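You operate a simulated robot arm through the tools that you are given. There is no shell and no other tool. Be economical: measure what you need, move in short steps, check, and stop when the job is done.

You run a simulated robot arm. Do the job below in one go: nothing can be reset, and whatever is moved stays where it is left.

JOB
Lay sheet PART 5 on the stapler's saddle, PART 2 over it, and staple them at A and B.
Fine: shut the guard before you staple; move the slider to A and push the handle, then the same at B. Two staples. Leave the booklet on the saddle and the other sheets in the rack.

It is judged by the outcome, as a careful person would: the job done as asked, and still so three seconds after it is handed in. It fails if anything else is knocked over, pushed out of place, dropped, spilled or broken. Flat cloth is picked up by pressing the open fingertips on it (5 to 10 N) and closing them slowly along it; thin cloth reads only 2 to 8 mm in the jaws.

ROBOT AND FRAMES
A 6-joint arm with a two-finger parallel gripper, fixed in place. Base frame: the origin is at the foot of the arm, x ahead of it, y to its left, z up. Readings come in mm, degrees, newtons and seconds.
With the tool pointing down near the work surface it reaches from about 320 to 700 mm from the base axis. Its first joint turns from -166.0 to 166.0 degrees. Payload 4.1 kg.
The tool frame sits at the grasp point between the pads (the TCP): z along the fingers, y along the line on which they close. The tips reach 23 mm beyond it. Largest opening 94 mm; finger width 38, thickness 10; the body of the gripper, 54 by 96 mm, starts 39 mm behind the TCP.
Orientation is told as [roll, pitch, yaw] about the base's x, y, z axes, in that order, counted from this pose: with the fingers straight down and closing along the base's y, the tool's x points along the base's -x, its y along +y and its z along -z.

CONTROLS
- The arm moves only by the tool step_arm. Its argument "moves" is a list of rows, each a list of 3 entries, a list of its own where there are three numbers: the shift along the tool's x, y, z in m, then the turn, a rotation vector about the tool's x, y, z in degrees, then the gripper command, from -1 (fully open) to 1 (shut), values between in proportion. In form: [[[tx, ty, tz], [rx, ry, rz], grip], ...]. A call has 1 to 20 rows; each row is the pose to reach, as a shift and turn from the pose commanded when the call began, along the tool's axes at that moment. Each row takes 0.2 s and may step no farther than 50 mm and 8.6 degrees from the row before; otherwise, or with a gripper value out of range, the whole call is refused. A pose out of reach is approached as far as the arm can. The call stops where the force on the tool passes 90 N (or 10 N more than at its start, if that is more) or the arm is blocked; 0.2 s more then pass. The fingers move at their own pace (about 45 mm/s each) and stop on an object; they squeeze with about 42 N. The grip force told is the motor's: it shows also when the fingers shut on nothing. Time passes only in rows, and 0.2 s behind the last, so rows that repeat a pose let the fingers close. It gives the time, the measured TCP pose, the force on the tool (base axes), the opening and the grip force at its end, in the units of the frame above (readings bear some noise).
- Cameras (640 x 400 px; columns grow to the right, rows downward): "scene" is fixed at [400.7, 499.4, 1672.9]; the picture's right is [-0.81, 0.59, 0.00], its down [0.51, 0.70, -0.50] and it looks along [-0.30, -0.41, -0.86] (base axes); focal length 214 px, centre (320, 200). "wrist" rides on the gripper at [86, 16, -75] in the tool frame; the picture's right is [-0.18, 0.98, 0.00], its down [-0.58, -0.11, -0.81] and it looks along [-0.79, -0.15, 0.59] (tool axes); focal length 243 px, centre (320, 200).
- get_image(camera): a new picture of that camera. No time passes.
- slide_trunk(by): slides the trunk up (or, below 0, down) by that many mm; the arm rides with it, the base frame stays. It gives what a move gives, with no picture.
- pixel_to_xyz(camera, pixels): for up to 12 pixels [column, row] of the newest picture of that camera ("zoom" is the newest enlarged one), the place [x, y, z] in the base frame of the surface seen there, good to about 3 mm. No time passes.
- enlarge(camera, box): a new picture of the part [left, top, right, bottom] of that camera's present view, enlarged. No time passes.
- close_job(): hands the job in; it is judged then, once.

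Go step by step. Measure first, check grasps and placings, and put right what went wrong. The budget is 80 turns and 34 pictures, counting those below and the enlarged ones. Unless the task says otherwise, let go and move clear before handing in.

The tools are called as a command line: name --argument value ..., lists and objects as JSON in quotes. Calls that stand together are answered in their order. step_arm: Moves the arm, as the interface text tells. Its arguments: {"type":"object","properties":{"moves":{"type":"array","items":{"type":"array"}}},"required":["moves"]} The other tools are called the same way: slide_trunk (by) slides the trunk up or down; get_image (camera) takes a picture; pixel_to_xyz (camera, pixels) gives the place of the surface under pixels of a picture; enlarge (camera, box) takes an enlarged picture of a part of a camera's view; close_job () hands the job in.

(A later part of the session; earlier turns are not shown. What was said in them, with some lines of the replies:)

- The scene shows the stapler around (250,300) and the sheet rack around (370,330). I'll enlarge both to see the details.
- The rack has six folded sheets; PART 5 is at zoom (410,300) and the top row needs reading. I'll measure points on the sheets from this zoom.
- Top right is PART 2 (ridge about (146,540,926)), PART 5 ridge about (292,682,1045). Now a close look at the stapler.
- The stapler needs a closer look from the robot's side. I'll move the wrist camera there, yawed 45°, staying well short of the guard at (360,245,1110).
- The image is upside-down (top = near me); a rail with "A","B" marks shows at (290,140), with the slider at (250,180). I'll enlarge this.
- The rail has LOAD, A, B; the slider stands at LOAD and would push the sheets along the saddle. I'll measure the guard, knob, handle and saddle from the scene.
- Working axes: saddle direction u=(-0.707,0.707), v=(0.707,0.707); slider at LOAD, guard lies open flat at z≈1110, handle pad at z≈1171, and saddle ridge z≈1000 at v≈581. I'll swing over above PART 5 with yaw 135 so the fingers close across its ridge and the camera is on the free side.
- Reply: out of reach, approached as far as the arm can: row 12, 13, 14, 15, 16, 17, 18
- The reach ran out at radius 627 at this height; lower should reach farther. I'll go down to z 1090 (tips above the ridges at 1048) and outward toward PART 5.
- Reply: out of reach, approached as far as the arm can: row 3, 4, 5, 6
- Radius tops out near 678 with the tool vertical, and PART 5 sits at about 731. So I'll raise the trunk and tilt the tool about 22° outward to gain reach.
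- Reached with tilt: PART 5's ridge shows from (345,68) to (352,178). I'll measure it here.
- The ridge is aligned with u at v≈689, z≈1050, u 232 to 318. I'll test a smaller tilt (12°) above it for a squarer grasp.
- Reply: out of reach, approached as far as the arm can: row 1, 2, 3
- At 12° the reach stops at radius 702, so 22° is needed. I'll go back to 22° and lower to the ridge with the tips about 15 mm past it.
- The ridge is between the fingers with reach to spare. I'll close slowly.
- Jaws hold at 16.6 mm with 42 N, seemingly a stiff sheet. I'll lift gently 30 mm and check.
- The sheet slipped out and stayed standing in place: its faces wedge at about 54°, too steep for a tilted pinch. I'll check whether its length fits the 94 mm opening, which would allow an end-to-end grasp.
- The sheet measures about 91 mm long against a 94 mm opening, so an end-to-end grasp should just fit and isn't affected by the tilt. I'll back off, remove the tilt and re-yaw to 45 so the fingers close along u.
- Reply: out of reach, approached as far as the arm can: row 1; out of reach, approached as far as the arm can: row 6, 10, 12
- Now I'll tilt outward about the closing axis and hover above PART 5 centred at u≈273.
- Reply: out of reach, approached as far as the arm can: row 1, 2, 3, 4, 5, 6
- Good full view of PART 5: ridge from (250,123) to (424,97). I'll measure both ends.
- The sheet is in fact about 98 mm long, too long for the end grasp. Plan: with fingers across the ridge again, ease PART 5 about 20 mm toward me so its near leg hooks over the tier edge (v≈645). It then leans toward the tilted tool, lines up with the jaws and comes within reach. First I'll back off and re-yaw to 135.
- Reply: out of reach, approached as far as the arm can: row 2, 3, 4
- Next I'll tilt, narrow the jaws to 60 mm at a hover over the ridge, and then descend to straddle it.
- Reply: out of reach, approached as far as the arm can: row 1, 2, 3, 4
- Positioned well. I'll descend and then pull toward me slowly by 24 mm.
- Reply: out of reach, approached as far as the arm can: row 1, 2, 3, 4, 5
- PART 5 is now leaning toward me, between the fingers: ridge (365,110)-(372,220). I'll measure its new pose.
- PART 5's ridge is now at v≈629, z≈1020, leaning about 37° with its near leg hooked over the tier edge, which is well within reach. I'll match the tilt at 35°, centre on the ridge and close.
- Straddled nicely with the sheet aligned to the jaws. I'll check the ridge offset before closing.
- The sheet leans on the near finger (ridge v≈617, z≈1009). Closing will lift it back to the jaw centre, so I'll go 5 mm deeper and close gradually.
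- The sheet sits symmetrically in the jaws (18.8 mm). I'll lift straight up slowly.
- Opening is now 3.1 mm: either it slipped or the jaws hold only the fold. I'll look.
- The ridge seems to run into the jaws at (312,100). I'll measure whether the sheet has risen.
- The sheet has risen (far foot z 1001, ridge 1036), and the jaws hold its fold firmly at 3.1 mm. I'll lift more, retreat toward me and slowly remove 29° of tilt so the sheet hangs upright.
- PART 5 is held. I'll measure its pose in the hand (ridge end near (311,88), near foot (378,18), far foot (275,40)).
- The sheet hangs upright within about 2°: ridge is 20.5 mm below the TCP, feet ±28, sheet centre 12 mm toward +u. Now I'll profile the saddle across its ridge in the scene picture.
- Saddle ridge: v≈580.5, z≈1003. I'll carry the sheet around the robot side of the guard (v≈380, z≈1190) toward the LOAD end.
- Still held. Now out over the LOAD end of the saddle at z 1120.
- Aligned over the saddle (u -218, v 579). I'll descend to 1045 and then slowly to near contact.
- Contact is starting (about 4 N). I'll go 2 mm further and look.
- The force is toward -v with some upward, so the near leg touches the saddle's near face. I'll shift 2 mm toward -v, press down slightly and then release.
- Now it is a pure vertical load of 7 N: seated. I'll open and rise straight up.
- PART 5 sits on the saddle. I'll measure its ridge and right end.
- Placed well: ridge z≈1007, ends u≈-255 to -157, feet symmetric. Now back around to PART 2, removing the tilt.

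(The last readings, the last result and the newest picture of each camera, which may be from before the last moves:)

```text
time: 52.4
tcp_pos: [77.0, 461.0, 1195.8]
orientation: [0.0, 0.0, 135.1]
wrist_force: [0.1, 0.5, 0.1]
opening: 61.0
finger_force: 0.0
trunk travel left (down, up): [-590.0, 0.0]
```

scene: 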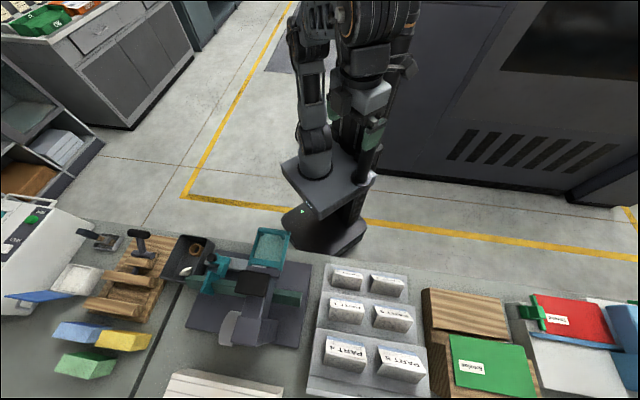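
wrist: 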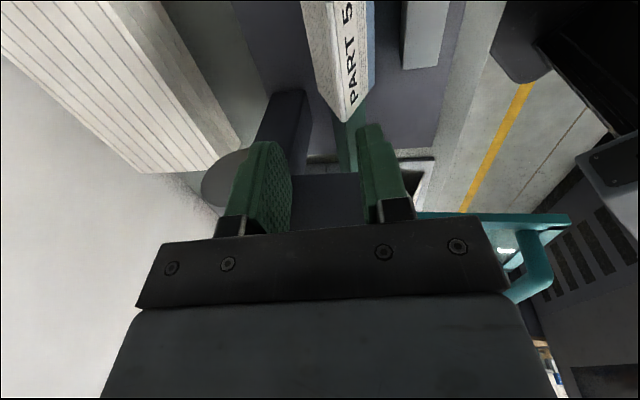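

Now over PART 2 to a hover at z 1000 for a measuring picture.

step_arm --moves '[[[0, -0.03, 0.03], [0, 0, 0], -0.3], [[0, -0.06, 0.06], [0, 0, 0], -0.3], [[0, -0.09, 0.09], [0, 0, 0], -0.3], [[0, -0.105, 0.125], [0, 0, 0], -0.3], [[0, -0.105, 0.16], [0, 0, 0], -0.3], [[0, -0.105, 0.195], [0, 0, 0], -0.3], [[0, -0.105, 0.195], [0, 0, 0], -0.3]]'

get_image --camera "wrist"

```text
time: 54.0
tcp_pos: [152.7, 535.0, 1000.7]
orientation: [-0.1, 0.1, 134.9]
wrist_force: [0.1, 0.3, -0.4]
opening: 61.0
finger_force: 0.1
trunk travel left (down, up): [-590.0, 0.0]
```

```text
7 pictures are left
```

wrist: 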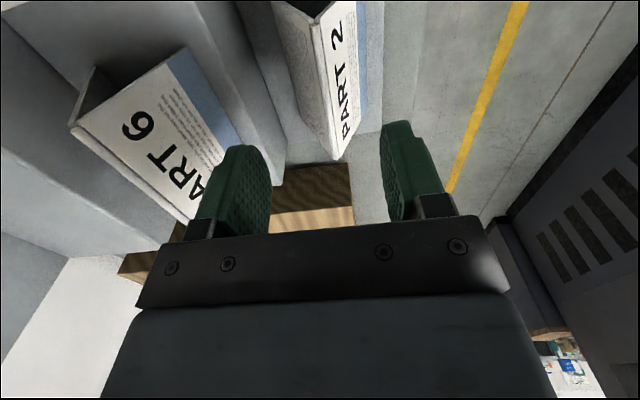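

PART 2's ridge shows from (318,22) to (338,158). I'll measure it.

pixel_to_xyz --camera "wrist" --pixels '[[319, 30], [320, 25], [323, 60], [328, 90], [331, 110], [334, 130], [336, 150], [338, 156], [345, 60], [310, 60], [362, 80], [355, 20]]'

```text
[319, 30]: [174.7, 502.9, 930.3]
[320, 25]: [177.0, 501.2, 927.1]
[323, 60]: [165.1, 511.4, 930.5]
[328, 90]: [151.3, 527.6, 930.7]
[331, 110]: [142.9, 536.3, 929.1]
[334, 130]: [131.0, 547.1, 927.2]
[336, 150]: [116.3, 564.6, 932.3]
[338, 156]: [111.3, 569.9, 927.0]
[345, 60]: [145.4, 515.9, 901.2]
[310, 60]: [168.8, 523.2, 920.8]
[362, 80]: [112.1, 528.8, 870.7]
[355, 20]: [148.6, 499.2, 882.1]
```

Ridge v≈480, z≈930, centre u≈277. I'll lower so the tips sit about 5 mm past the ridge, close gently on the fold and read the opening.

step_arm --moves '[[[-0.004, 0.003, 0.015], [0, 0, 0], -0.3], [[-0.007, 0.006, 0.03], [0, 0, 0], -0.3], [[-0.007, 0.006, 0.045], [0, 0, 0], -0.1], [[-0.007, 0.006, 0.0525], [0, 0, 0], 0.1], [[-0.007, 0.006, 0.0525], [0, 0, 0], 0.3], [[-0.007, 0.006, 0.0525], [0, 0, 0], 0.5], [[-0.007, 0.006, 0.0525], [0, 0, 0], 0.65], [[-0.007, 0.006, 0.0525], [0, 0, 0], 0.8], [[-0.007, 0.006, 0.0525], [0, 0, 0], 0.9], [[-0.007, 0.006, 0.0525], [0, 0, 0], 1], [[-0.007, 0.006, 0.0525], [0, 0, 0], 1], [[-0.007, 0.006, 0.0525], [0, 0, 0], 1]]'

```text
time: 56.6
tcp_pos: [142.5, 535.9, 949.8]
orientation: [0.0, 0.0, 135.0]
wrist_force: [0.2, 1.4, 4.1]
opening: 3.1
finger_force: 41.9
trunk travel left (down, up): [-590.0, 0.0]
```

Opening 3.1 mm with 42 N: it holds the fold just as with PART 5. I'll lift slowly, then retreat and rise.

step_arm --moves '[[[0, 0, -0.003], [0, 0, 0], 1], [[0, 0, -0.008], [0, 0, 0], 1], [[0, 0, -0.016], [0, 0, 0], 1], [[0, 0, -0.028], [0, 0, 0], 1], [[0, 0, -0.045], [0, 0, 0], 1], [[0, 0, -0.065], [0, 0, 0], 1], [[0, 0, -0.09], [0, 0, 0], 1], [[0, 0.01, -0.12], [0, 0, 0], 1], [[0, 0.03, -0.15], [0, 0, 0], 1], [[0, 0.05, -0.18], [0, 0, 0], 1], [[0, 0.07, -0.21], [0, 0, 0], 1], [[0, 0.09, -0.23], [0, 0, 0], 1], [[0, 0.1, -0.24], [0, 0, 0], 1], [[0, 0.1, -0.24], [0, 0, 0], 1]]'

get_image --camera "wrist"

```text
time: 59.6
tcp_pos: [70.2, 463.6, 1189.2]
orientation: [-0.1, 0.0, 135.0]
wrist_force: [-0.1, 1.1, -0.3]
opening: 3.4
finger_force: 42.2
trunk travel left (down, up): [-590.0, 0.0]
```

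```text
6 pictures are left
```

wrist: 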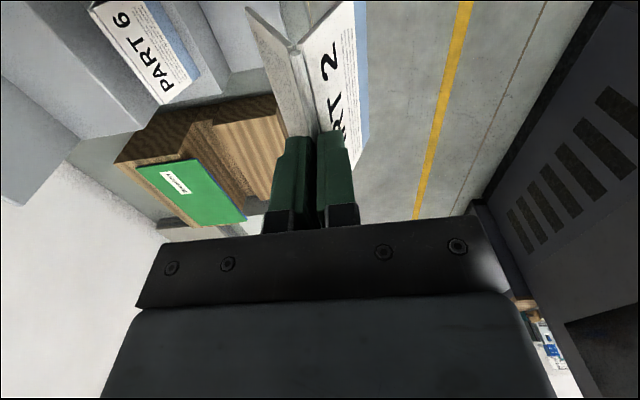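

PART 2 is in hand. I'll measure how it hangs.

pixel_to_xyz --camera "wrist" --pixels '[[297, 60], [299, 80], [303, 100], [250, 15], [253, 20], [352, 15], [352, 25], [275, 40], [325, 60]]'

```text
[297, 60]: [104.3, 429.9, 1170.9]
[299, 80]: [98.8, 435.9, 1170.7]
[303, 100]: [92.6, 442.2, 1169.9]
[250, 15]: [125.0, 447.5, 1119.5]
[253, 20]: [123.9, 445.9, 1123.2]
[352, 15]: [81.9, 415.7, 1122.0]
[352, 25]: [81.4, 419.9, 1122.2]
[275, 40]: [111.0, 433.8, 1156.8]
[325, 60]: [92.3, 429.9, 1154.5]
```

It hangs upright, ridge 18.7 mm below the TCP, centred. I'll carry it round to the LOAD end, target centre u≈-206.

step_arm --moves '[[[0.012, 0, 0], [0, 0, 0], 1], [[0.035, 0, 0], [0, 0, 0], 1], [[0.065, 0, 0], [0, 0, 0], 1], [[0.095, 0, 0], [0, 0, 0], 1], [[0.125, 0, 0], [0, 0, 0], 1], [[0.155, 0, 0], [0, 0, 0], 1], [[0.185, 0, 0], [0, 0, 0], 1], [[0.215, 0, 0], [0, 0, 0], 1], [[0.245, 0, 0], [0, 0, 0], 1], [[0.275, 0, 0], [0, 0, 0], 1], [[0.305, 0, 0], [0, 0, 0], 1], [[0.335, 0, 0], [0, 0, 0], 1], [[0.365, 0, 0], [0, 0, 0], 1], [[0.395, 0, 0], [0, 0, 0], 1], [[0.425, 0, 0], [0, 0, 0], 1], [[0.455, 0, 0], [0, 0, 0], 1], [[0.475, 0, 0], [0, 0, 0], 1], [[0.484, 0, 0], [0, 0, 0], 1], [[0.484, 0, 0], [0, 0, 0], 1]]'

step_arm --moves '[[[0, -0.015, 0], [0, 0, 0], 1], [[0, -0.04, 0.01], [0, 0, 0], 1], [[0, -0.07, 0.02], [0, 0, 0], 1], [[0, -0.1, 0.03], [0, 0, 0], 1], [[0, -0.13, 0.04], [0, 0, 0], 1], [[0, -0.16, 0.05], [0, 0, 0], 1], [[0, -0.185, 0.06], [0, 0, 0], 1], [[0, -0.2015, 0.065], [0, 0, 0], 1], [[0, -0.2015, 0.065], [0, 0, 0], 1]]'

```text
time: 63.6
tcp_pos: [413.8, 123.3, 1188.8]
orientation: [0.0, 0.0, 135.0]
wrist_force: [0.0, 0.0, -0.6]
opening: 3.3
finger_force: 41.7
trunk travel left (down, up): [-590.0, 0.0]
```

```text
time: 65.6
tcp_pos: [556.8, 264.5, 1125.5]
orientation: [0.0, 0.0, 135.0]
wrist_force: [0.3, -0.5, 0.0]
opening: 2.9
finger_force: 42.5
trunk travel left (down, up): [-590.0, 0.0]
```

At u -206.7, v 580.7, with a 1.5 mm trim in v. I'll descend to 1045 and then slowly to 1034.

step_arm --moves '[[[0, 0.0015, 0.02], [0, 0, 0], 1], [[0, 0.0015, 0.045], [0, 0, 0], 1], [[0, 0.0015, 0.065], [0, 0, 0], 1], [[0, 0.0015, 0.08], [0, 0, 0], 1], [[0, 0.0015, 0.085], [0, 0, 0], 1], [[0, 0.0015, 0.089], [0, 0, 0], 1], [[0, 0.0015, 0.092], [0, 0, 0], 1], [[0, 0.0015, 0.092], [0, 0, 0], 1]]'

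```text
time: 67.4
tcp_pos: [555.6, 264.5, 1034.5]
orientation: [-0.2, 0.0, 134.9]
wrist_force: [4.6, 0.3, 15.2]
opening: 3.3
finger_force: 42.3
trunk travel left (down, up): [-590.0, 0.0]
```

Contact at 15 N, ridge about 1016: seated on PART 5. I'll release and rise.

step_arm --moves '[[[0, 0, -0.001], [0, 0, 0], 1], [[0, 0, -0.001], [0, 0, 0], 0.8], [[0, 0, -0.001], [0, 0, 0], 0.6], [[0, 0, -0.001], [0, 0, 0], 0.4], [[0, 0, -0.001], [0, 0, 0], 0.2], [[0, 0, -0.001], [0, 0, 0], 0.2], [[0, 0, -0.01], [0, 0, 0], 0.2], [[0, 0, -0.025], [0, 0, 0], 0.2], [[0, 0, -0.05], [0, 0, 0], 0.2], [[0, 0, -0.08], [0, 0, 0], 0.2], [[0, 0, -0.11], [0, 0, 0], 0.2], [[0, 0, -0.11], [0, 0, 0], 0.2]]'

enlarge --camera "scene" --box '[180, 215, 320, 340]'

```text
time: 70.0
tcp_pos: [554.2, 266.2, 1142.3]
orientation: [0.0, 0.1, 135.0]
wrist_force: [0.3, 0.2, -0.1]
opening: 37.6
finger_force: 0.0
trunk travel left (down, up): [-590.0, 0.0]
```

```text
3.20 times, centred on (250, 278) of scene
```

zoom: 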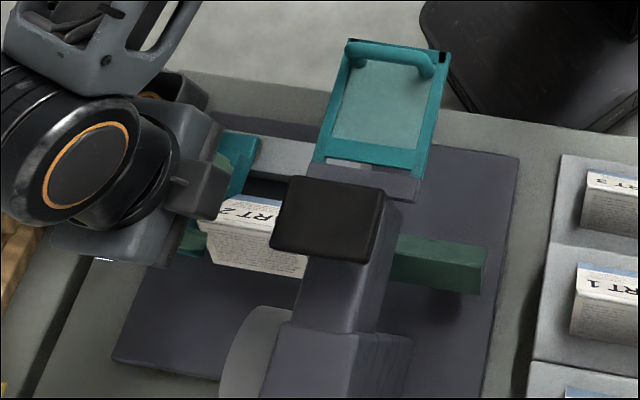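

PART 2 lies on the saddle at zoom (245,235). I'll check its ridge and lower edge.

pixel_to_xyz --camera "zoom" --pixels '[[215, 220], [240, 224], [265, 229], [215, 228], [250, 235], [212, 262], [260, 272], [255, 212], [250, 140], [230, 160], [400, 50], [370, 90]]'

```text
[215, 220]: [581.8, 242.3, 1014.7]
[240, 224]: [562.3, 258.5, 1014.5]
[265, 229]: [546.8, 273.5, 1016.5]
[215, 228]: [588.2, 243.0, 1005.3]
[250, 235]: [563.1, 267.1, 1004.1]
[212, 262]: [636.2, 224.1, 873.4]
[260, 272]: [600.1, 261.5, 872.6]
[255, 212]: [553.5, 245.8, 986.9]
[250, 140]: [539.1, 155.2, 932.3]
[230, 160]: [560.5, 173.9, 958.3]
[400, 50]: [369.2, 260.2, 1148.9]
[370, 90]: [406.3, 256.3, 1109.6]
```

The booklet sheets are stacked well (ridge z≈1015, v≈580). Now the guard: its handle bar is at about v 446, z 1142, u≈-91, with the hinge near v 529, z 1108. I'll move above the bar, retreating first.

step_arm --moves '[[[0, 0, -0.03], [0, 0, 0], 0.2], [[0, 0, -0.06], [0, 0, 0], 0.2], [[0, 0.04, -0.06], [0, 0, 0], 0.2], [[0, 0.085, -0.06], [0, 0, 0], 0.2], [[0, 0.134, -0.06], [0, 0, 0], 0.2], [[-0.04, 0.134, -0.06], [0, 0, 0], 0.2], [[-0.08, 0.134, -0.06], [0, 0, 0], 0.2], [[-0.112, 0.134, -0.06], [5, 0, 0], 0.2], [[-0.112, 0.134, -0.06], [10, 0, 0], 0.2], [[-0.112, 0.134, -0.06], [10, 0, 0], 0.2]]'

get_image --camera "wrist"

```text
time: 72.2
tcp_pos: [379.9, 251.0, 1203.1]
orientation: [-10.0, 0.1, 135.0]
wrist_force: [0.0, 0.9, -0.1]
opening: 37.5
finger_force: 0.0
trunk travel left (down, up): [-590.0, 0.0]
```

```text
4 pictures are left
```

wrist: 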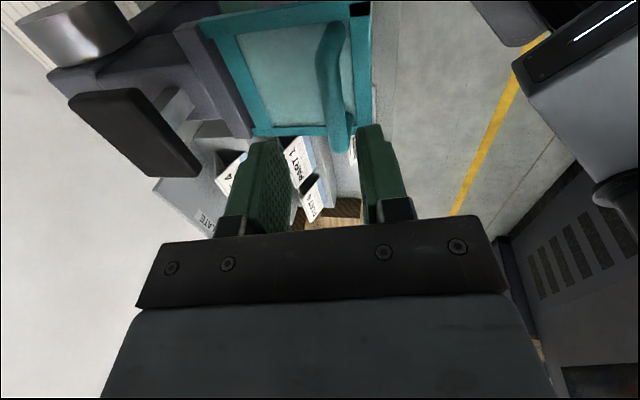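

A clear view: bar (335,80), panel, hinge edge (225,80) and handle pad (130,130). I'll measure all of them.

pixel_to_xyz --camera "wrist" --pixels '[[338, 40], [330, 70], [333, 100], [340, 135], [365, 30], [305, 130], [245, 80], [225, 50], [235, 100], [210, 90], [90, 105], [180, 165]]'

pixel_to_xyz --camera "wrist" --pixels '[[130, 95], [160, 145], [110, 120], [260, 130], [300, 60], [322, 70], [342, 70], [200, 35], [195, 60], [240, 130], [100, 30], [185, 110]]'

```text
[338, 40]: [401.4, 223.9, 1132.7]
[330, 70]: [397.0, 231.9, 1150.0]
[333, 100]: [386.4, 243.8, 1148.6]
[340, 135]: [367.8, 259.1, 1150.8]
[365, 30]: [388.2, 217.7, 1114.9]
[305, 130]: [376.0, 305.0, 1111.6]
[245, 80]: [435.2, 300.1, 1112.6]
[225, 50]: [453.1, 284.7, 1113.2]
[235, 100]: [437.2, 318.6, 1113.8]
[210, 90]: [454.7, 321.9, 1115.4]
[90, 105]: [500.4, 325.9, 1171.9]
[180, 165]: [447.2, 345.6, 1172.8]
```

```text
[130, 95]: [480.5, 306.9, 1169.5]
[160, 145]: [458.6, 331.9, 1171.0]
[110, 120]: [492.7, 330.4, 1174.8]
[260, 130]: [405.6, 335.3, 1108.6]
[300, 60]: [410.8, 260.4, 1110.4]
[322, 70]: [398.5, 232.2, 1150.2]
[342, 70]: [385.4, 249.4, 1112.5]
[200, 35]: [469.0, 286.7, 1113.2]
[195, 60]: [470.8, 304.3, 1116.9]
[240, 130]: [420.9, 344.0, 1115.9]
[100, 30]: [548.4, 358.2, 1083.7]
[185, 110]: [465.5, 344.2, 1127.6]
```

Bar centre is about (v 445, z 1145), top 1150. I'll lower the fingers around it and narrow to about 24 mm.

step_arm --moves '[[[0, 0.0056, 0.026], [0, 0, 0], 0.2], [[0, 0.0112, 0.0519], [0, 0, 0], 0.2], [[0, 0.0112, 0.0519], [0, 0, 0], 0.49], [[0, 0.0112, 0.0519], [0, 0, 0], 0.49]]'

```text
time: 73.2
tcp_pos: [377.8, 248.1, 1148.0]
orientation: [-10.0, 0.0, 135.0]
wrist_force: [0.3, -0.4, 0.8]
opening: 24.1
finger_force: 0.0
trunk travel left (down, up): [-590.0, 0.0]
```

The bar is captured without force. Now I'll swing it along the hinge arc.

step_arm --moves '[[[0, 0.0055, 0.0107], [2, 0, 0], 0.49], [[0, 0.0109, 0.0214], [4, 0, 0], 0.49], [[0, 0.0136, 0.0332], [6, 0, 0], 0.49], [[0, 0.0159, 0.045], [8, 0, 0], 0.49], [[0, 0.0158, 0.057], [11, 0, 0], 0.49], [[0, 0.015, 0.0689], [14, 0, 0], 0.49], [[0, 0.0117, 0.0805], [17, 0, 0], 0.49], [[0, 0.0077, 0.0919], [20, 0, 0], 0.49], [[0, 0.0015, 0.1022], [23, 0, 0], 0.49], [[0, -0.0052, 0.1121], [26, 0, 0], 0.49], [[0, -0.0052, 0.1121], [26, 0, 0], 0.49]]'

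```text
time: 75.6
tcp_pos: [397.4, 268.2, 1056.4]
orientation: [-34.7, 0.1, 134.8]
wrist_force: [-19.1, -23.8, -31.5]
opening: 36.0
finger_force: 14.3
out of reach, approached as far as the arm can: row 9, 10, 11
trunk travel left (down, up): [-590.0, 0.0]
```

The arc hit a reach limit at the end and the fingers were pried to 36 mm with about 48 N. I'll look before doing anything else.

get_image --camera "wrist"

```text
3 pictures are left
```

wrist: 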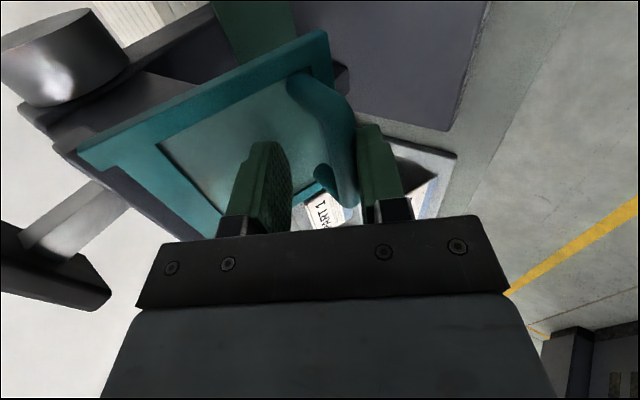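

The guard has swung well down. I'll measure the panel's current angle.

pixel_to_xyz --camera "wrist" --pixels '[[325, 40], [310, 55], [290, 48], [200, 90], [100, 150], [80, 150], [150, 180], [200, 225], [320, 95], [345, 130], [335, 170], [60, 140]]'

```text
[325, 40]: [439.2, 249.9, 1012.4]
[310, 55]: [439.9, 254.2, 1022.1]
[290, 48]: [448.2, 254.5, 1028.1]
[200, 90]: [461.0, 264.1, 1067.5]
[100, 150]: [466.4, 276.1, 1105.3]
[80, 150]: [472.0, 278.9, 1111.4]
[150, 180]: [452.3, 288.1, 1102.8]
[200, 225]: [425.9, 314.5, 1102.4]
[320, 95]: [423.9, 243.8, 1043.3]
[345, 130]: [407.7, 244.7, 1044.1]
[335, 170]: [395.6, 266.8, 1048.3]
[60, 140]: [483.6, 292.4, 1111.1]
```

The guard is at about 68°, and the far finger is wedged against the panel while the near one pushes the bar. I'll relax the jaws, back out along the tool axis, close the fingers and come in on the bar's near side with less tilt.

step_arm --moves '[[[0, 0, 0], [0, 0, 0], 0.15], [[0, 0, -0.02], [0, 0, 0], 0.15], [[0, 0, -0.045], [0, 0, 0], 0.15], [[0, 0.0126, -0.0532], [-7, 0, 0], 0.6], [[0, 0.0126, -0.0532], [-7, 0, 0], 1], [[0, 0.0298, -0.0371], [-14.7, 0, 0], 1], [[0, 0.0456, -0.0055], [-14.7, 0, 0], 1], [[0, 0.0456, -0.0055], [-14.7, 0, 0], 1]]'

```text
time: 77.4
tcp_pos: [369.4, 237.1, 1015.6]
orientation: [-21.3, 0.0, 135.0]
wrist_force: [0.4, -0.4, -0.8]
opening: 0.2
finger_force: 42.1
out of reach, approached as far as the arm can: row 2, 4
trunk travel left (down, up): [-590.0, 0.0]
```

Closed fingers are now on the near side of the bar (v 429, z 1016). I'll raise 18 mm and push toward +v gently.

step_arm --moves '[[[0, -0.0065, -0.0168], [0, 0, 0], 1], [[0, -0.014, -0.0139], [0, 0, 0], 1], [[0, -0.0214, -0.011], [0, 0, 0], 1], [[0, -0.0289, -0.0081], [0, 0, 0], 1], [[0, -0.0363, -0.0052], [0, 0, 0], 1], [[0, -0.0419, -0.003], [0, 0, 0], 1], [[0, -0.0465, -0.0012], [0, 0, 0], 1], [[0, -0.0494, -0.0001], [0, 0, 0], 1], [[0, -0.0494, -0.0001], [0, 0, 0], 1]]'

```text
time: 79.4
tcp_pos: [399.6, 269.5, 1035.5]
orientation: [-21.3, 0.0, 135.0]
wrist_force: [1.2, -0.9, 0.4]
opening: 0.0
finger_force: 42.0
trunk travel left (down, up): [-590.0, 0.0]
```

No force at v 473. I'll continue in 3 mm steps up to 18 mm more to find the closed stop.

step_arm --moves '[[[0, -0.0028, 0.0011], [0, 0, 0], 1], [[0, -0.0056, 0.0022], [0, 0, 0], 1], [[0, -0.0084, 0.0033], [0, 0, 0], 1], [[0, -0.0112, 0.0044], [0, 0, 0], 1], [[0, -0.0112, 0.0044], [0, 0, 0], 1]]'

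```text
time: 80.6
tcp_pos: [402.1, 271.6, 1033.3]
orientation: [-20.6, -0.2, 135.0]
wrist_force: [-29.5, -31.9, -3.4]
opening: 0.0
finger_force: 42.2
trunk travel left (down, up): [-590.0, 0.0]
```

43 N of resistance at v 476: the guard has reached its closed stop. I'll back away, untilt and go over to the slider knob (u≈-315, v≈502) with open jaws.

step_arm --moves '[[[0, 0.0187, -0.007], [0, 0, 0], 1], [[0, 0.0433, -0.027], [0, 0, 0], 1], [[0, 0.0421, -0.0585], [-7, 0, 0], 1], [[0.03, 0.0421, -0.0585], [-14, 0, 0], 1], [[0.07, 0.0421, -0.0585], [-20.6, 0, 0], 0.4], [[0.11, 0.0421, -0.0585], [-20.6, 0, 0], 0.0], [[0.155, 0.0421, -0.0585], [-20.6, 0, 0], -0.28], [[0.2, 0.0421, -0.0585], [-20.6, 0, 0], -0.28], [[0.223, 0.0421, -0.0585], [-20.6, 0, 0], -0.28], [[0.223, 0.01, -0.041], [-20.6, 0, 0], -0.28], [[0.223, -0.022, -0.0227], [-20.6, 0, 0], -0.28], [[0.223, -0.0338, -0.0161], [-20.6, 0, 0], -0.28], [[0.223, -0.0338, -0.0161], [-20.6, 0, 0], -0.28]]'

get_image --camera "wrist"

```text
time: 83.4
tcp_pos: [586.8, 137.8, 1060.9]
orientation: [-0.7, 0.0, 135.0]
wrist_force: [0.2, -0.1, -0.7]
opening: 60.0
finger_force: 0.0
trunk travel left (down, up): [-590.0, 0.0]
```

```text
2 pictures are left
```

wrist: 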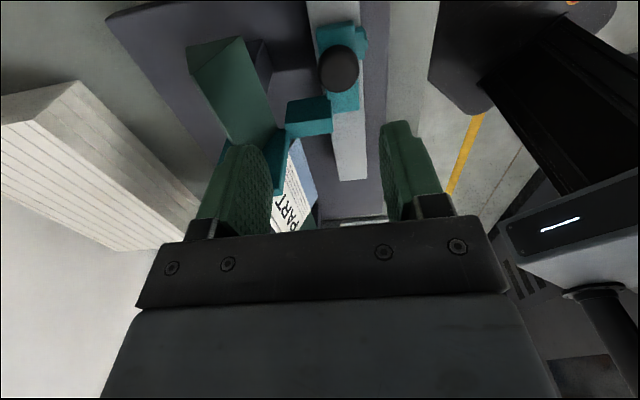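

The knob is at (338,67), the slider around it and the rail below. I'll measure these and the sheets' left end.

pixel_to_xyz --camera "wrist" --pixels '[[338, 60], [325, 68], [352, 65], [338, 88], [345, 105], [322, 30], [350, 30], [362, 40], [330, 50], [350, 175], [310, 105], [275, 160]]'

enlarge --camera "wrist" --box '[260, 0, 400, 200]'

```text
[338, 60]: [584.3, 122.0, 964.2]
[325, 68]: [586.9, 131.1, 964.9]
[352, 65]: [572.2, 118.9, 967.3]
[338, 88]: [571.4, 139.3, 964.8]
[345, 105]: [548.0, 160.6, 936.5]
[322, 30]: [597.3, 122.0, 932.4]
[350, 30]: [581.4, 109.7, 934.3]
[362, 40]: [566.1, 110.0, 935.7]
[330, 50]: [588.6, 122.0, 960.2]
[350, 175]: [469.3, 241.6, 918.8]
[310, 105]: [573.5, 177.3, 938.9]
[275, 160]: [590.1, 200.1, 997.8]
```

```text
2.00 times, centred on (330, 100) of wrist
```

zoom: 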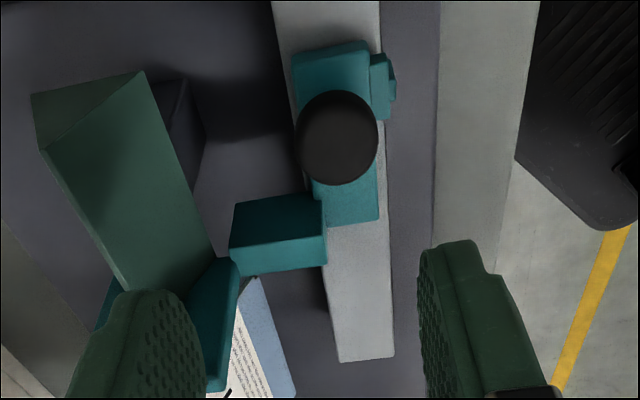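

The pointer bump sits at u≈-320 with the knob centred at u≈-318, v≈500, top z 967. A is at u≈-218 and B at ≈-169, so A is +101 mm and B is +150 mm from LOAD. I'll lower over the knob and grip it.

step_arm --moves '[[[0, 0.0125, 0.02], [0, 0, 0], -0.06], [[0, 0.0125, 0.05], [0, 0, 0], -0.06], [[0, 0.0125, 0.08], [0, 0, 0], -0.06], [[0, 0.0125, 0.096], [0, 0, 0], -0.06], [[0, 0.0125, 0.096], [0, 0, 0], 0.2], [[0, 0.0125, 0.096], [0, 0, 0], 0.4], [[0, 0.0125, 0.096], [0, 0, 0], 0.6], [[0, 0.0125, 0.096], [0, 0, 0], 0.8], [[0, 0.0125, 0.096], [0, 0, 0], 0.8]]'

```text
time: 85.4
tcp_pos: [578.1, 128.6, 965.3]
orientation: [-0.6, -0.1, 135.0]
wrist_force: [0.1, 1.0, -2.0]
opening: 28.9
finger_force: 44.9
trunk travel left (down, up): [-590.0, 0.0]
```

Knob gripped (28.9 mm, 45 N, no side force). I'll slide to A: +101 mm along u.

step_arm --moves '[[[-0.003, 0, 0], [0, 0, 0], 0.8], [[-0.01, 0, 0], [0, 0, 0], 0.8], [[-0.02, 0, 0], [0, 0, 0], 0.8], [[-0.03, 0, 0], [0, 0, 0], 0.8], [[-0.04, 0, 0], [0, 0, 0], 0.8], [[-0.05, 0, 0], [0, 0, 0], 0.8], [[-0.06, 0, 0], [0, 0, 0], 0.8], [[-0.07, 0, 0], [0, 0, 0], 0.8], [[-0.08, 0, 0], [0, 0, 0], 0.8], [[-0.09, 0, 0], [0, 0, 0], 0.8], [[-0.097, 0, 0], [0, 0, 0], 0.8], [[-0.101, 0, 0], [0, 0, 0], 0.8], [[-0.101, 0, 0], [0, 0, 0], 0.8]]'

```text
time: 88.2
tcp_pos: [505.1, 202.3, 965.2]
orientation: [-0.6, -0.1, 135.1]
wrist_force: [0.0, -4.9, -23.0]
opening: 28.5
finger_force: 45.3
trunk travel left (down, up): [-590.0, 0.0]
```

At A by measurement (u -214 to -216). I'll release, rise, and step to a viewpoint on the robot's side of the rail for the last picture to check pointer against tick.

step_arm --moves '[[[0, 0, 0], [0, 0, 0], 0.2], [[0, 0, 0], [0, 0, 0], 0.0], [[0, 0, -0.02], [0, 0, 0], 0.0], [[0, 0, -0.05], [0, 0, 0], 0.0], [[0.02, 0.02, -0.08], [0, 0, 0], 0.4], [[0.05, 0.05, -0.08], [0, 0, 0], 1], [[0.08, 0.08, -0.07], [0, 0, 0], 1], [[0.105, 0.11, -0.05], [0, 0, 0], 1], [[0.115, 0.12, -0.04], [0, 0, 0], 1], [[0.115, 0.12, -0.04], [0, 0, 0], 1]]'

enlarge --camera "wrist" --box '[150, 90, 330, 230]'

```text
time: 90.4
tcp_pos: [501.3, 35.2, 1004.4]
orientation: [-0.7, 0.0, 135.0]
wrist_force: [0.1, -0.1, -0.3]
opening: 0.2
finger_force: 42.4
trunk travel left (down, up): [-590.0, 0.0]
```

```text
2.86 times, centred on (240, 160) of wrist
```

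zoom: 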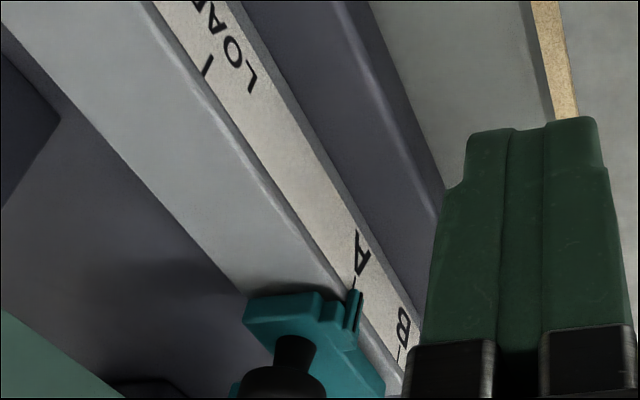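

The pointer (354,300) sits right by the A tick (354,284). I'll measure ticks and pointer to quantify.

pixel_to_xyz --camera "zoom" --pixels '[[206, 66], [354, 283], [397, 356], [354, 295], [348, 310], [361, 295], [355, 320], [365, 262], [404, 328], [290, 380]]'

```text
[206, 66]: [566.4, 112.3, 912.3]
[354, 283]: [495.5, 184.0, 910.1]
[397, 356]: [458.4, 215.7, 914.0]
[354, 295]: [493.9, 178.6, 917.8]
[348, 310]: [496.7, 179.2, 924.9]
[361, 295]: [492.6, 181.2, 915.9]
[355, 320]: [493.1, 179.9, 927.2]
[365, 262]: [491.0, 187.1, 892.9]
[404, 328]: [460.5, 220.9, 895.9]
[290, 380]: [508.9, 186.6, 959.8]
```

Pointer u≈-222 against the A tick at -220, within measuring error, so it is at A. Now above the handle pad (u≈-90, v≈574, z 1171) with closed fingers.

step_arm --moves '[[[0, 0, -0.045], [0, 0, 0], 1], [[0, 0, -0.09], [0, 0, 0], 1], [[0, 0, -0.135], [0, 0, 0], 1], [[0, 0, -0.18], [0, 0, 0], 1], [[0, 0, -0.226], [0, 0, 0], 1], [[-0.03, -0.024, -0.226], [0, 0, 0], 1], [[-0.06, -0.048, -0.226], [0, 0, 0], 1], [[-0.09, -0.072, -0.226], [0, 0, 0], 1], [[-0.12, -0.096, -0.226], [0, 0, 0], 1], [[-0.15, -0.12, -0.226], [0, 0, 0], 1], [[-0.18, -0.145, -0.226], [0, 0, 0], 1], [[-0.21, -0.17, -0.226], [0, 0, 0], 1], [[-0.24, -0.194, -0.226], [0, 0, 0], 1], [[-0.24, -0.194, -0.226], [0, 0, 0], 1]]'

```text
time: 93.4
tcp_pos: [466.4, 338.2, 1232.3]
orientation: [-0.7, -0.1, 135.0]
wrist_force: [0.1, -1.1, -0.4]
opening: 0.0
finger_force: 42.3
trunk travel left (down, up): [-590.0, 0.0]
```

Centred (u -91, v 569). I'll go down to contact and press, in small steps.

step_arm --moves '[[[0, 0, 0.02], [0, 0, 0], 1], [[0, 0, 0.034], [0, 0, 0], 1], [[0, 0, 0.039], [0, 0, 0], 1], [[0, 0, 0.043], [0, 0, 0], 1], [[0, 0, 0.047], [0, 0, 0], 1], [[0, 0, 0.051], [0, 0, 0], 1], [[0, 0, 0.055], [0, 0, 0], 1], [[0, 0, 0.059], [0, 0, 0], 1], [[0, 0, 0.063], [0, 0, 0], 1], [[0, 0, 0.067], [0, 0, 0], 1]]'

```text
time: 95.6
tcp_pos: [466.2, 338.7, 1174.2]
orientation: [-1.8, 0.0, 135.0]
wrist_force: [2.2, -1.8, 56.2]
opening: 0.2
finger_force: 42.5
trunk travel left (down, up): [-590.0, 0.0]
```

The pad has moved down 20 mm with 56 N. I'll press on to see whether it has bottomed.

step_arm --moves '[[[0, 0, 0.003], [0, 0, 0], 1], [[0, 0, 0.006], [0, 0, 0], 1], [[0, 0, 0.006], [0, 0, 0], 1]]'

```text
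time: 96.4
tcp_pos: [467.3, 338.6, 1173.6]
orientation: [-2.5, 0.2, 135.0]
wrist_force: [4.0, -3.4, 78.1]
opening: 0.1
finger_force: 42.2
trunk travel left (down, up): [-590.0, 0.0]
```

It has bottomed (no more travel, 78 N): the staple at A is driven. I'll lift off and return above the knob (u≈-217, v 500).

step_arm --moves '[[[0, 0, -0.02], [0, 0, 0], 1], [[0, 0, -0.045], [0, 0, 0], 1], [[0, 0, -0.073], [0, 0, 0], 1], [[0.03, 0.017, -0.073], [0, 0, 0], 1], [[0.06, 0.034, -0.073], [0, 0, 0], 0.6], [[0.095, 0.052, -0.073], [0, 0, 0], 0.2], [[0.126, 0.069, -0.073], [0, 0, 0], -0.06], [[0.126, 0.069, -0.073], [0, 0, 0], -0.06], [[0.126, 0.069, -0.073], [0, 0, 0], -0.06]]'

```text
time: 98.4
tcp_pos: [508.9, 201.5, 1232.3]
orientation: [-0.7, 0.0, 135.0]
wrist_force: [0.9, 0.1, 0.8]
opening: 49.9
finger_force: 0.0
trunk travel left (down, up): [-590.0, 0.0]
```

Over the knob (u -217, v 502). I'll descend to z 965 and grip.

step_arm --moves '[[[0, 0.002, 0.045], [0, 0, 0], -0.06], [[0, 0.002, 0.09], [0, 0, 0], -0.06], [[0, 0.002, 0.135], [0, 0, 0], -0.06], [[0, 0.002, 0.18], [0, 0, 0], -0.06], [[0, 0.002, 0.215], [0, 0, 0], -0.06], [[0, 0.002, 0.24], [0, 0, 0], -0.06], [[0, 0.002, 0.257], [0, 0, 0], -0.06], [[0, 0.002, 0.267], [0, 0, 0], -0.06], [[0, 0.002, 0.267], [0, 0, 0], 0.2], [[0, 0.002, 0.267], [0, 0, 0], 0.4], [[0, 0.002, 0.267], [0, 0, 0], 0.6], [[0, 0.002, 0.267], [0, 0, 0], 0.8], [[0, 0.002, 0.267], [0, 0, 0], 0.8]]'

```text
time: 101.2
tcp_pos: [505.7, 201.4, 964.8]
orientation: [-0.5, -0.1, 135.0]
wrist_force: [-11.2, -10.9, -4.3]
opening: 28.8
finger_force: 45.2
trunk travel left (down, up): [-590.0, 0.0]
```

Gripped again. I'll slide +49.5 mm to B slowly, watching the force.

step_arm --moves '[[[-0.003, 0.001, 0], [0, 0, 0], 0.8], [[-0.008, 0.001, 0], [0, 0, 0], 0.8], [[-0.015, 0.001, 0], [0, 0, 0], 0.8], [[-0.022, 0.001, 0], [0, 0, 0], 0.8], [[-0.029, 0.001, 0], [0, 0, 0], 0.8], [[-0.036, 0.001, 0], [0, 0, 0], 0.8], [[-0.042, 0.001, 0], [0, 0, 0], 0.8], [[-0.047, 0.001, 0], [0, 0, 0], 0.8], [[-0.0495, 0.001, 0], [0, 0, 0], 0.8], [[-0.0495, 0.001, 0], [0, 0, 0], 0.8]]'

```text
time: 103.4
tcp_pos: [475.8, 230.5, 964.8]
orientation: [-0.9, -0.2, 134.6]
wrist_force: [17.6, -44.2, -6.8]
opening: 28.8
finger_force: 44.7
trunk travel left (down, up): [-590.0, 0.0]
```

The slide stopped at u≈-173 with 44 N against +u, about 8 mm short of B. My hand or wrist is most likely touching the guard's side. I'll ease back, release, and instead push the knob from its -u side with closed fingers, keeping the gripper clear of the guard.

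step_arm --moves '[[[0.004, 0, 0], [0, 0, 0], 0.8], [[0.008, 0, 0], [0, 0, 0], 0.8], [[0.008, 0, 0], [0, 0, 0], 0.8]]'

```text
time: 104.2
tcp_pos: [476.1, 231.3, 964.9]
orientation: [-0.7, -0.2, 135.1]
wrist_force: [-10.7, -22.1, -3.4]
opening: 28.9
finger_force: 45.2
trunk travel left (down, up): [-590.0, 0.0]
```

Unloaded along u at -173. Releasing, rising to 1012, stepping left to u≈-218, closing and descending beside the knob.

step_arm --moves '[[[0, 0, 0], [0, 0, 0], 0.4], [[0, 0, 0], [0, 0, 0], 0.0], [[0, 0, -0.02], [0, 0, 0], 0.0], [[0, 0, -0.048], [0, 0, 0], 0.0], [[0.02, 0, -0.048], [0, 0, 0], 0.3], [[0.044, 0, -0.048], [0, 0, 0], 0.7], [[0.044, 0, -0.048], [0, 0, 0], 1], [[0.044, 0, -0.048], [0, 0, 0], 1], [[0.044, 0, -0.02], [0, 0, 0], 1], [[0.044, 0, -0.004], [0, 0, 0], 1], [[0.044, 0, -0.004], [0, 0, 0], 1]]'

```text
time: 106.6
tcp_pos: [509.0, 201.2, 969.3]
orientation: [-0.8, 0.0, 135.1]
wrist_force: [0.1, 0.8, 0.0]
opening: 0.0
finger_force: 42.4
trunk travel left (down, up): [-590.0, 0.0]
```

Beside the knob at u -217.6. I'll approach to find contact (expected near -206).

step_arm --moves '[[[-0.005, 0, 0], [0, 0, 0], 1], [[-0.009, 0, 0], [0, 0, 0], 1], [[-0.011, 0, 0], [0, 0, 0], 1], [[-0.0125, 0, 0], [0, 0, 0], 1], [[-0.0125, 0, 0], [0, 0, 0], 1]]'

```text
time: 107.8
tcp_pos: [499.5, 210.2, 968.1]
orientation: [-0.7, 0.1, 135.1]
wrist_force: [1.0, -0.6, 0.5]
opening: 0.0
finger_force: 42.1
trunk travel left (down, up): [-590.0, 0.0]
```

No clear contact yet at -204.6. I'll advance 2 mm more and read.

step_arm --moves '[[[-0.001, 0, 0], [0, 0, 0], 1], [[-0.002, 0, 0], [0, 0, 0], 1], [[-0.002, 0, 0], [0, 0, 0], 1]]'

```text
time: 108.6
tcp_pos: [498.8, 209.7, 968.4]
orientation: [-0.7, 0.1, 135.1]
wrist_force: [-0.7, 0.4, 0.2]
opening: 0.1
finger_force: 42.3
trunk travel left (down, up): [-590.0, 0.0]
5 turns are left
```

Few turns remain, so I must be efficient. From the knob geometry, B corresponds to a finger TCP of u≈-199.5. I'll push 4 mm more in small steps and read the result.

step_arm --moves '[[[-0.001, 0, 0], [0, 0, 0], 1], [[-0.002, 0, 0], [0, 0, 0], 1], [[-0.003, 0, 0], [0, 0, 0], 1], [[-0.004, 0, 0], [0, 0, 0], 1], [[-0.004, 0, 0], [0, 0, 0], 1], [[-0.004, 0, 0], [0, 0, 0], 1]]'

```text
time: 110.0
tcp_pos: [497.1, 213.9, 969.7]
orientation: [-0.7, 0.0, 135.0]
wrist_force: [1.5, -2.5, 0.5]
opening: 0.1
finger_force: 42.2
trunk travel left (down, up): [-590.0, 0.0]
4 turns are left
```

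Contact now shows (about 3 N of slider friction), so the knob was met near u≈-202. It needs about 7 mm from there, so I'll push 4.5 mm further to reach B.

step_arm --moves '[[[-0.001, 0, 0], [0, 0, 0], 1], [[-0.002, 0, 0], [0, 0, 0], 1], [[-0.003, 0, 0], [0, 0, 0], 1], [[-0.004, 0, 0], [0, 0, 0], 1], [[-0.0045, 0, 0], [0, 0, 0], 1], [[-0.0045, 0, 0], [0, 0, 0], 1]]'

```text
time: 111.4
tcp_pos: [495.0, 215.4, 968.4]
orientation: [-0.8, 0.1, 135.0]
wrist_force: [5.4, -5.6, 1.3]
opening: 0.0
finger_force: 42.3
trunk travel left (down, up): [-590.0, 0.0]
3 turns are left
```

The slider moves with friction (8 N, slight lag). In one call I'll add the last 2.5 mm to B, back off, rise, travel over the handle, press to the bottom and lift.

step_arm --moves '[[[-0.0015, 0, 0], [0, 0, 0], 1], [[-0.0025, 0, 0], [0, 0, 0], 1], [[0.01, 0, 0], [0, 0, 0], 1], [[0.01, 0, -0.045], [0, 0, 0], 1], [[0.01, 0, -0.09], [0, 0, 0], 1], [[0.01, 0, -0.135], [0, 0, 0], 1], [[0.01, 0, -0.18], [0, 0, 0], 1], [[0.01, 0, -0.225], [0, 0, 0], 1], [[0, 0, -0.263], [0, 0, 0], 1], [[-0.035, -0.022, -0.263], [0, 0, 0], 1], [[-0.07, -0.045, -0.263], [0, 0, 0], 1], [[-0.1036, -0.067, -0.263], [0, 0, 0], 1], [[-0.1036, -0.067, -0.226], [0, 0, 0], 1], [[-0.1036, -0.067, -0.218], [0, 0, 0], 1], [[-0.1036, -0.067, -0.21], [0, 0, 0], 1], [[-0.1036, -0.067, -0.202], [0, 0, 0], 1], [[-0.1036, -0.067, -0.197], [0, 0, 0], 1], [[-0.1036, -0.067, -0.193], [0, 0, 0], 1], [[-0.1036, -0.067, -0.192], [0, 0, 0], 1], [[-0.1036, -0.067, -0.192], [0, 0, 0], 1]]'

```text
time: 115.6
tcp_pos: [465.2, 333.8, 1174.9]
orientation: [-2.2, 0.1, 135.0]
wrist_force: [10.6, -7.4, 69.6]
opening: 0.2
finger_force: 41.8
trunk travel left (down, up): [-590.0, 0.0]
2 turns are left
```

The handle bottomed again (z 1175, 70 N, same as at A), so the second staple is driven. I'll lift off and move clear.

step_arm --moves '[[[0, 0, -0.02], [0, 0, 0], 1], [[0, 0, -0.045], [0, 0, 0], 1], [[0, 0, -0.08], [0, 0, 0], 1], [[0, 0.04, -0.09], [0, 0, 0], 1], [[0, 0.08, -0.09], [0, 0, 0], 1], [[0, 0.12, -0.09], [0, 0, 0], 1], [[0, 0.16, -0.09], [0, 0, 0], 1], [[0, 0.16, -0.09], [0, 0, 0], 1]]'

```text
time: 117.4
tcp_pos: [352.2, 221.4, 1249.0]
orientation: [-0.8, 0.1, 135.0]
wrist_force: [-0.8, -0.2, -0.8]
opening: 0.0
finger_force: 41.9
trunk travel left (down, up): [-590.0, 0.0]
1 turns are left
```

PART 2 lies over PART 5 on the saddle and the guard was pushed to its stop. The handle bottomed once with the slider at A and once near B, and the arm is clear; I set B by feel with no pictures left, so it could be a few mm off and neither staple was seen.

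close_job

```text
The job is handed in.
```

I laid PART 5 on the saddle with PART 2 over it, shut the guard, and pushed the handle to the bottom once at A and once at or near B. I had no pictures left to see the staples.

- **A:** a close-up showed the slider's pointer within about 2 mm of the A mark.
- **B:** the slider stopped short on the first try, most likely because my gripper touched the guard. I pushed it the rest of the way by feel, so the second staple could be a few mm off.
- **Guard:** it met firm resistance where I expected the closed stop, but I had no picture to confirm it.
- **Rack:** PART 5 slipped on the first grip. To get hold of it I tipped it over the rack's tier edge and lifted it from there. The other four sheets were left in the rack.
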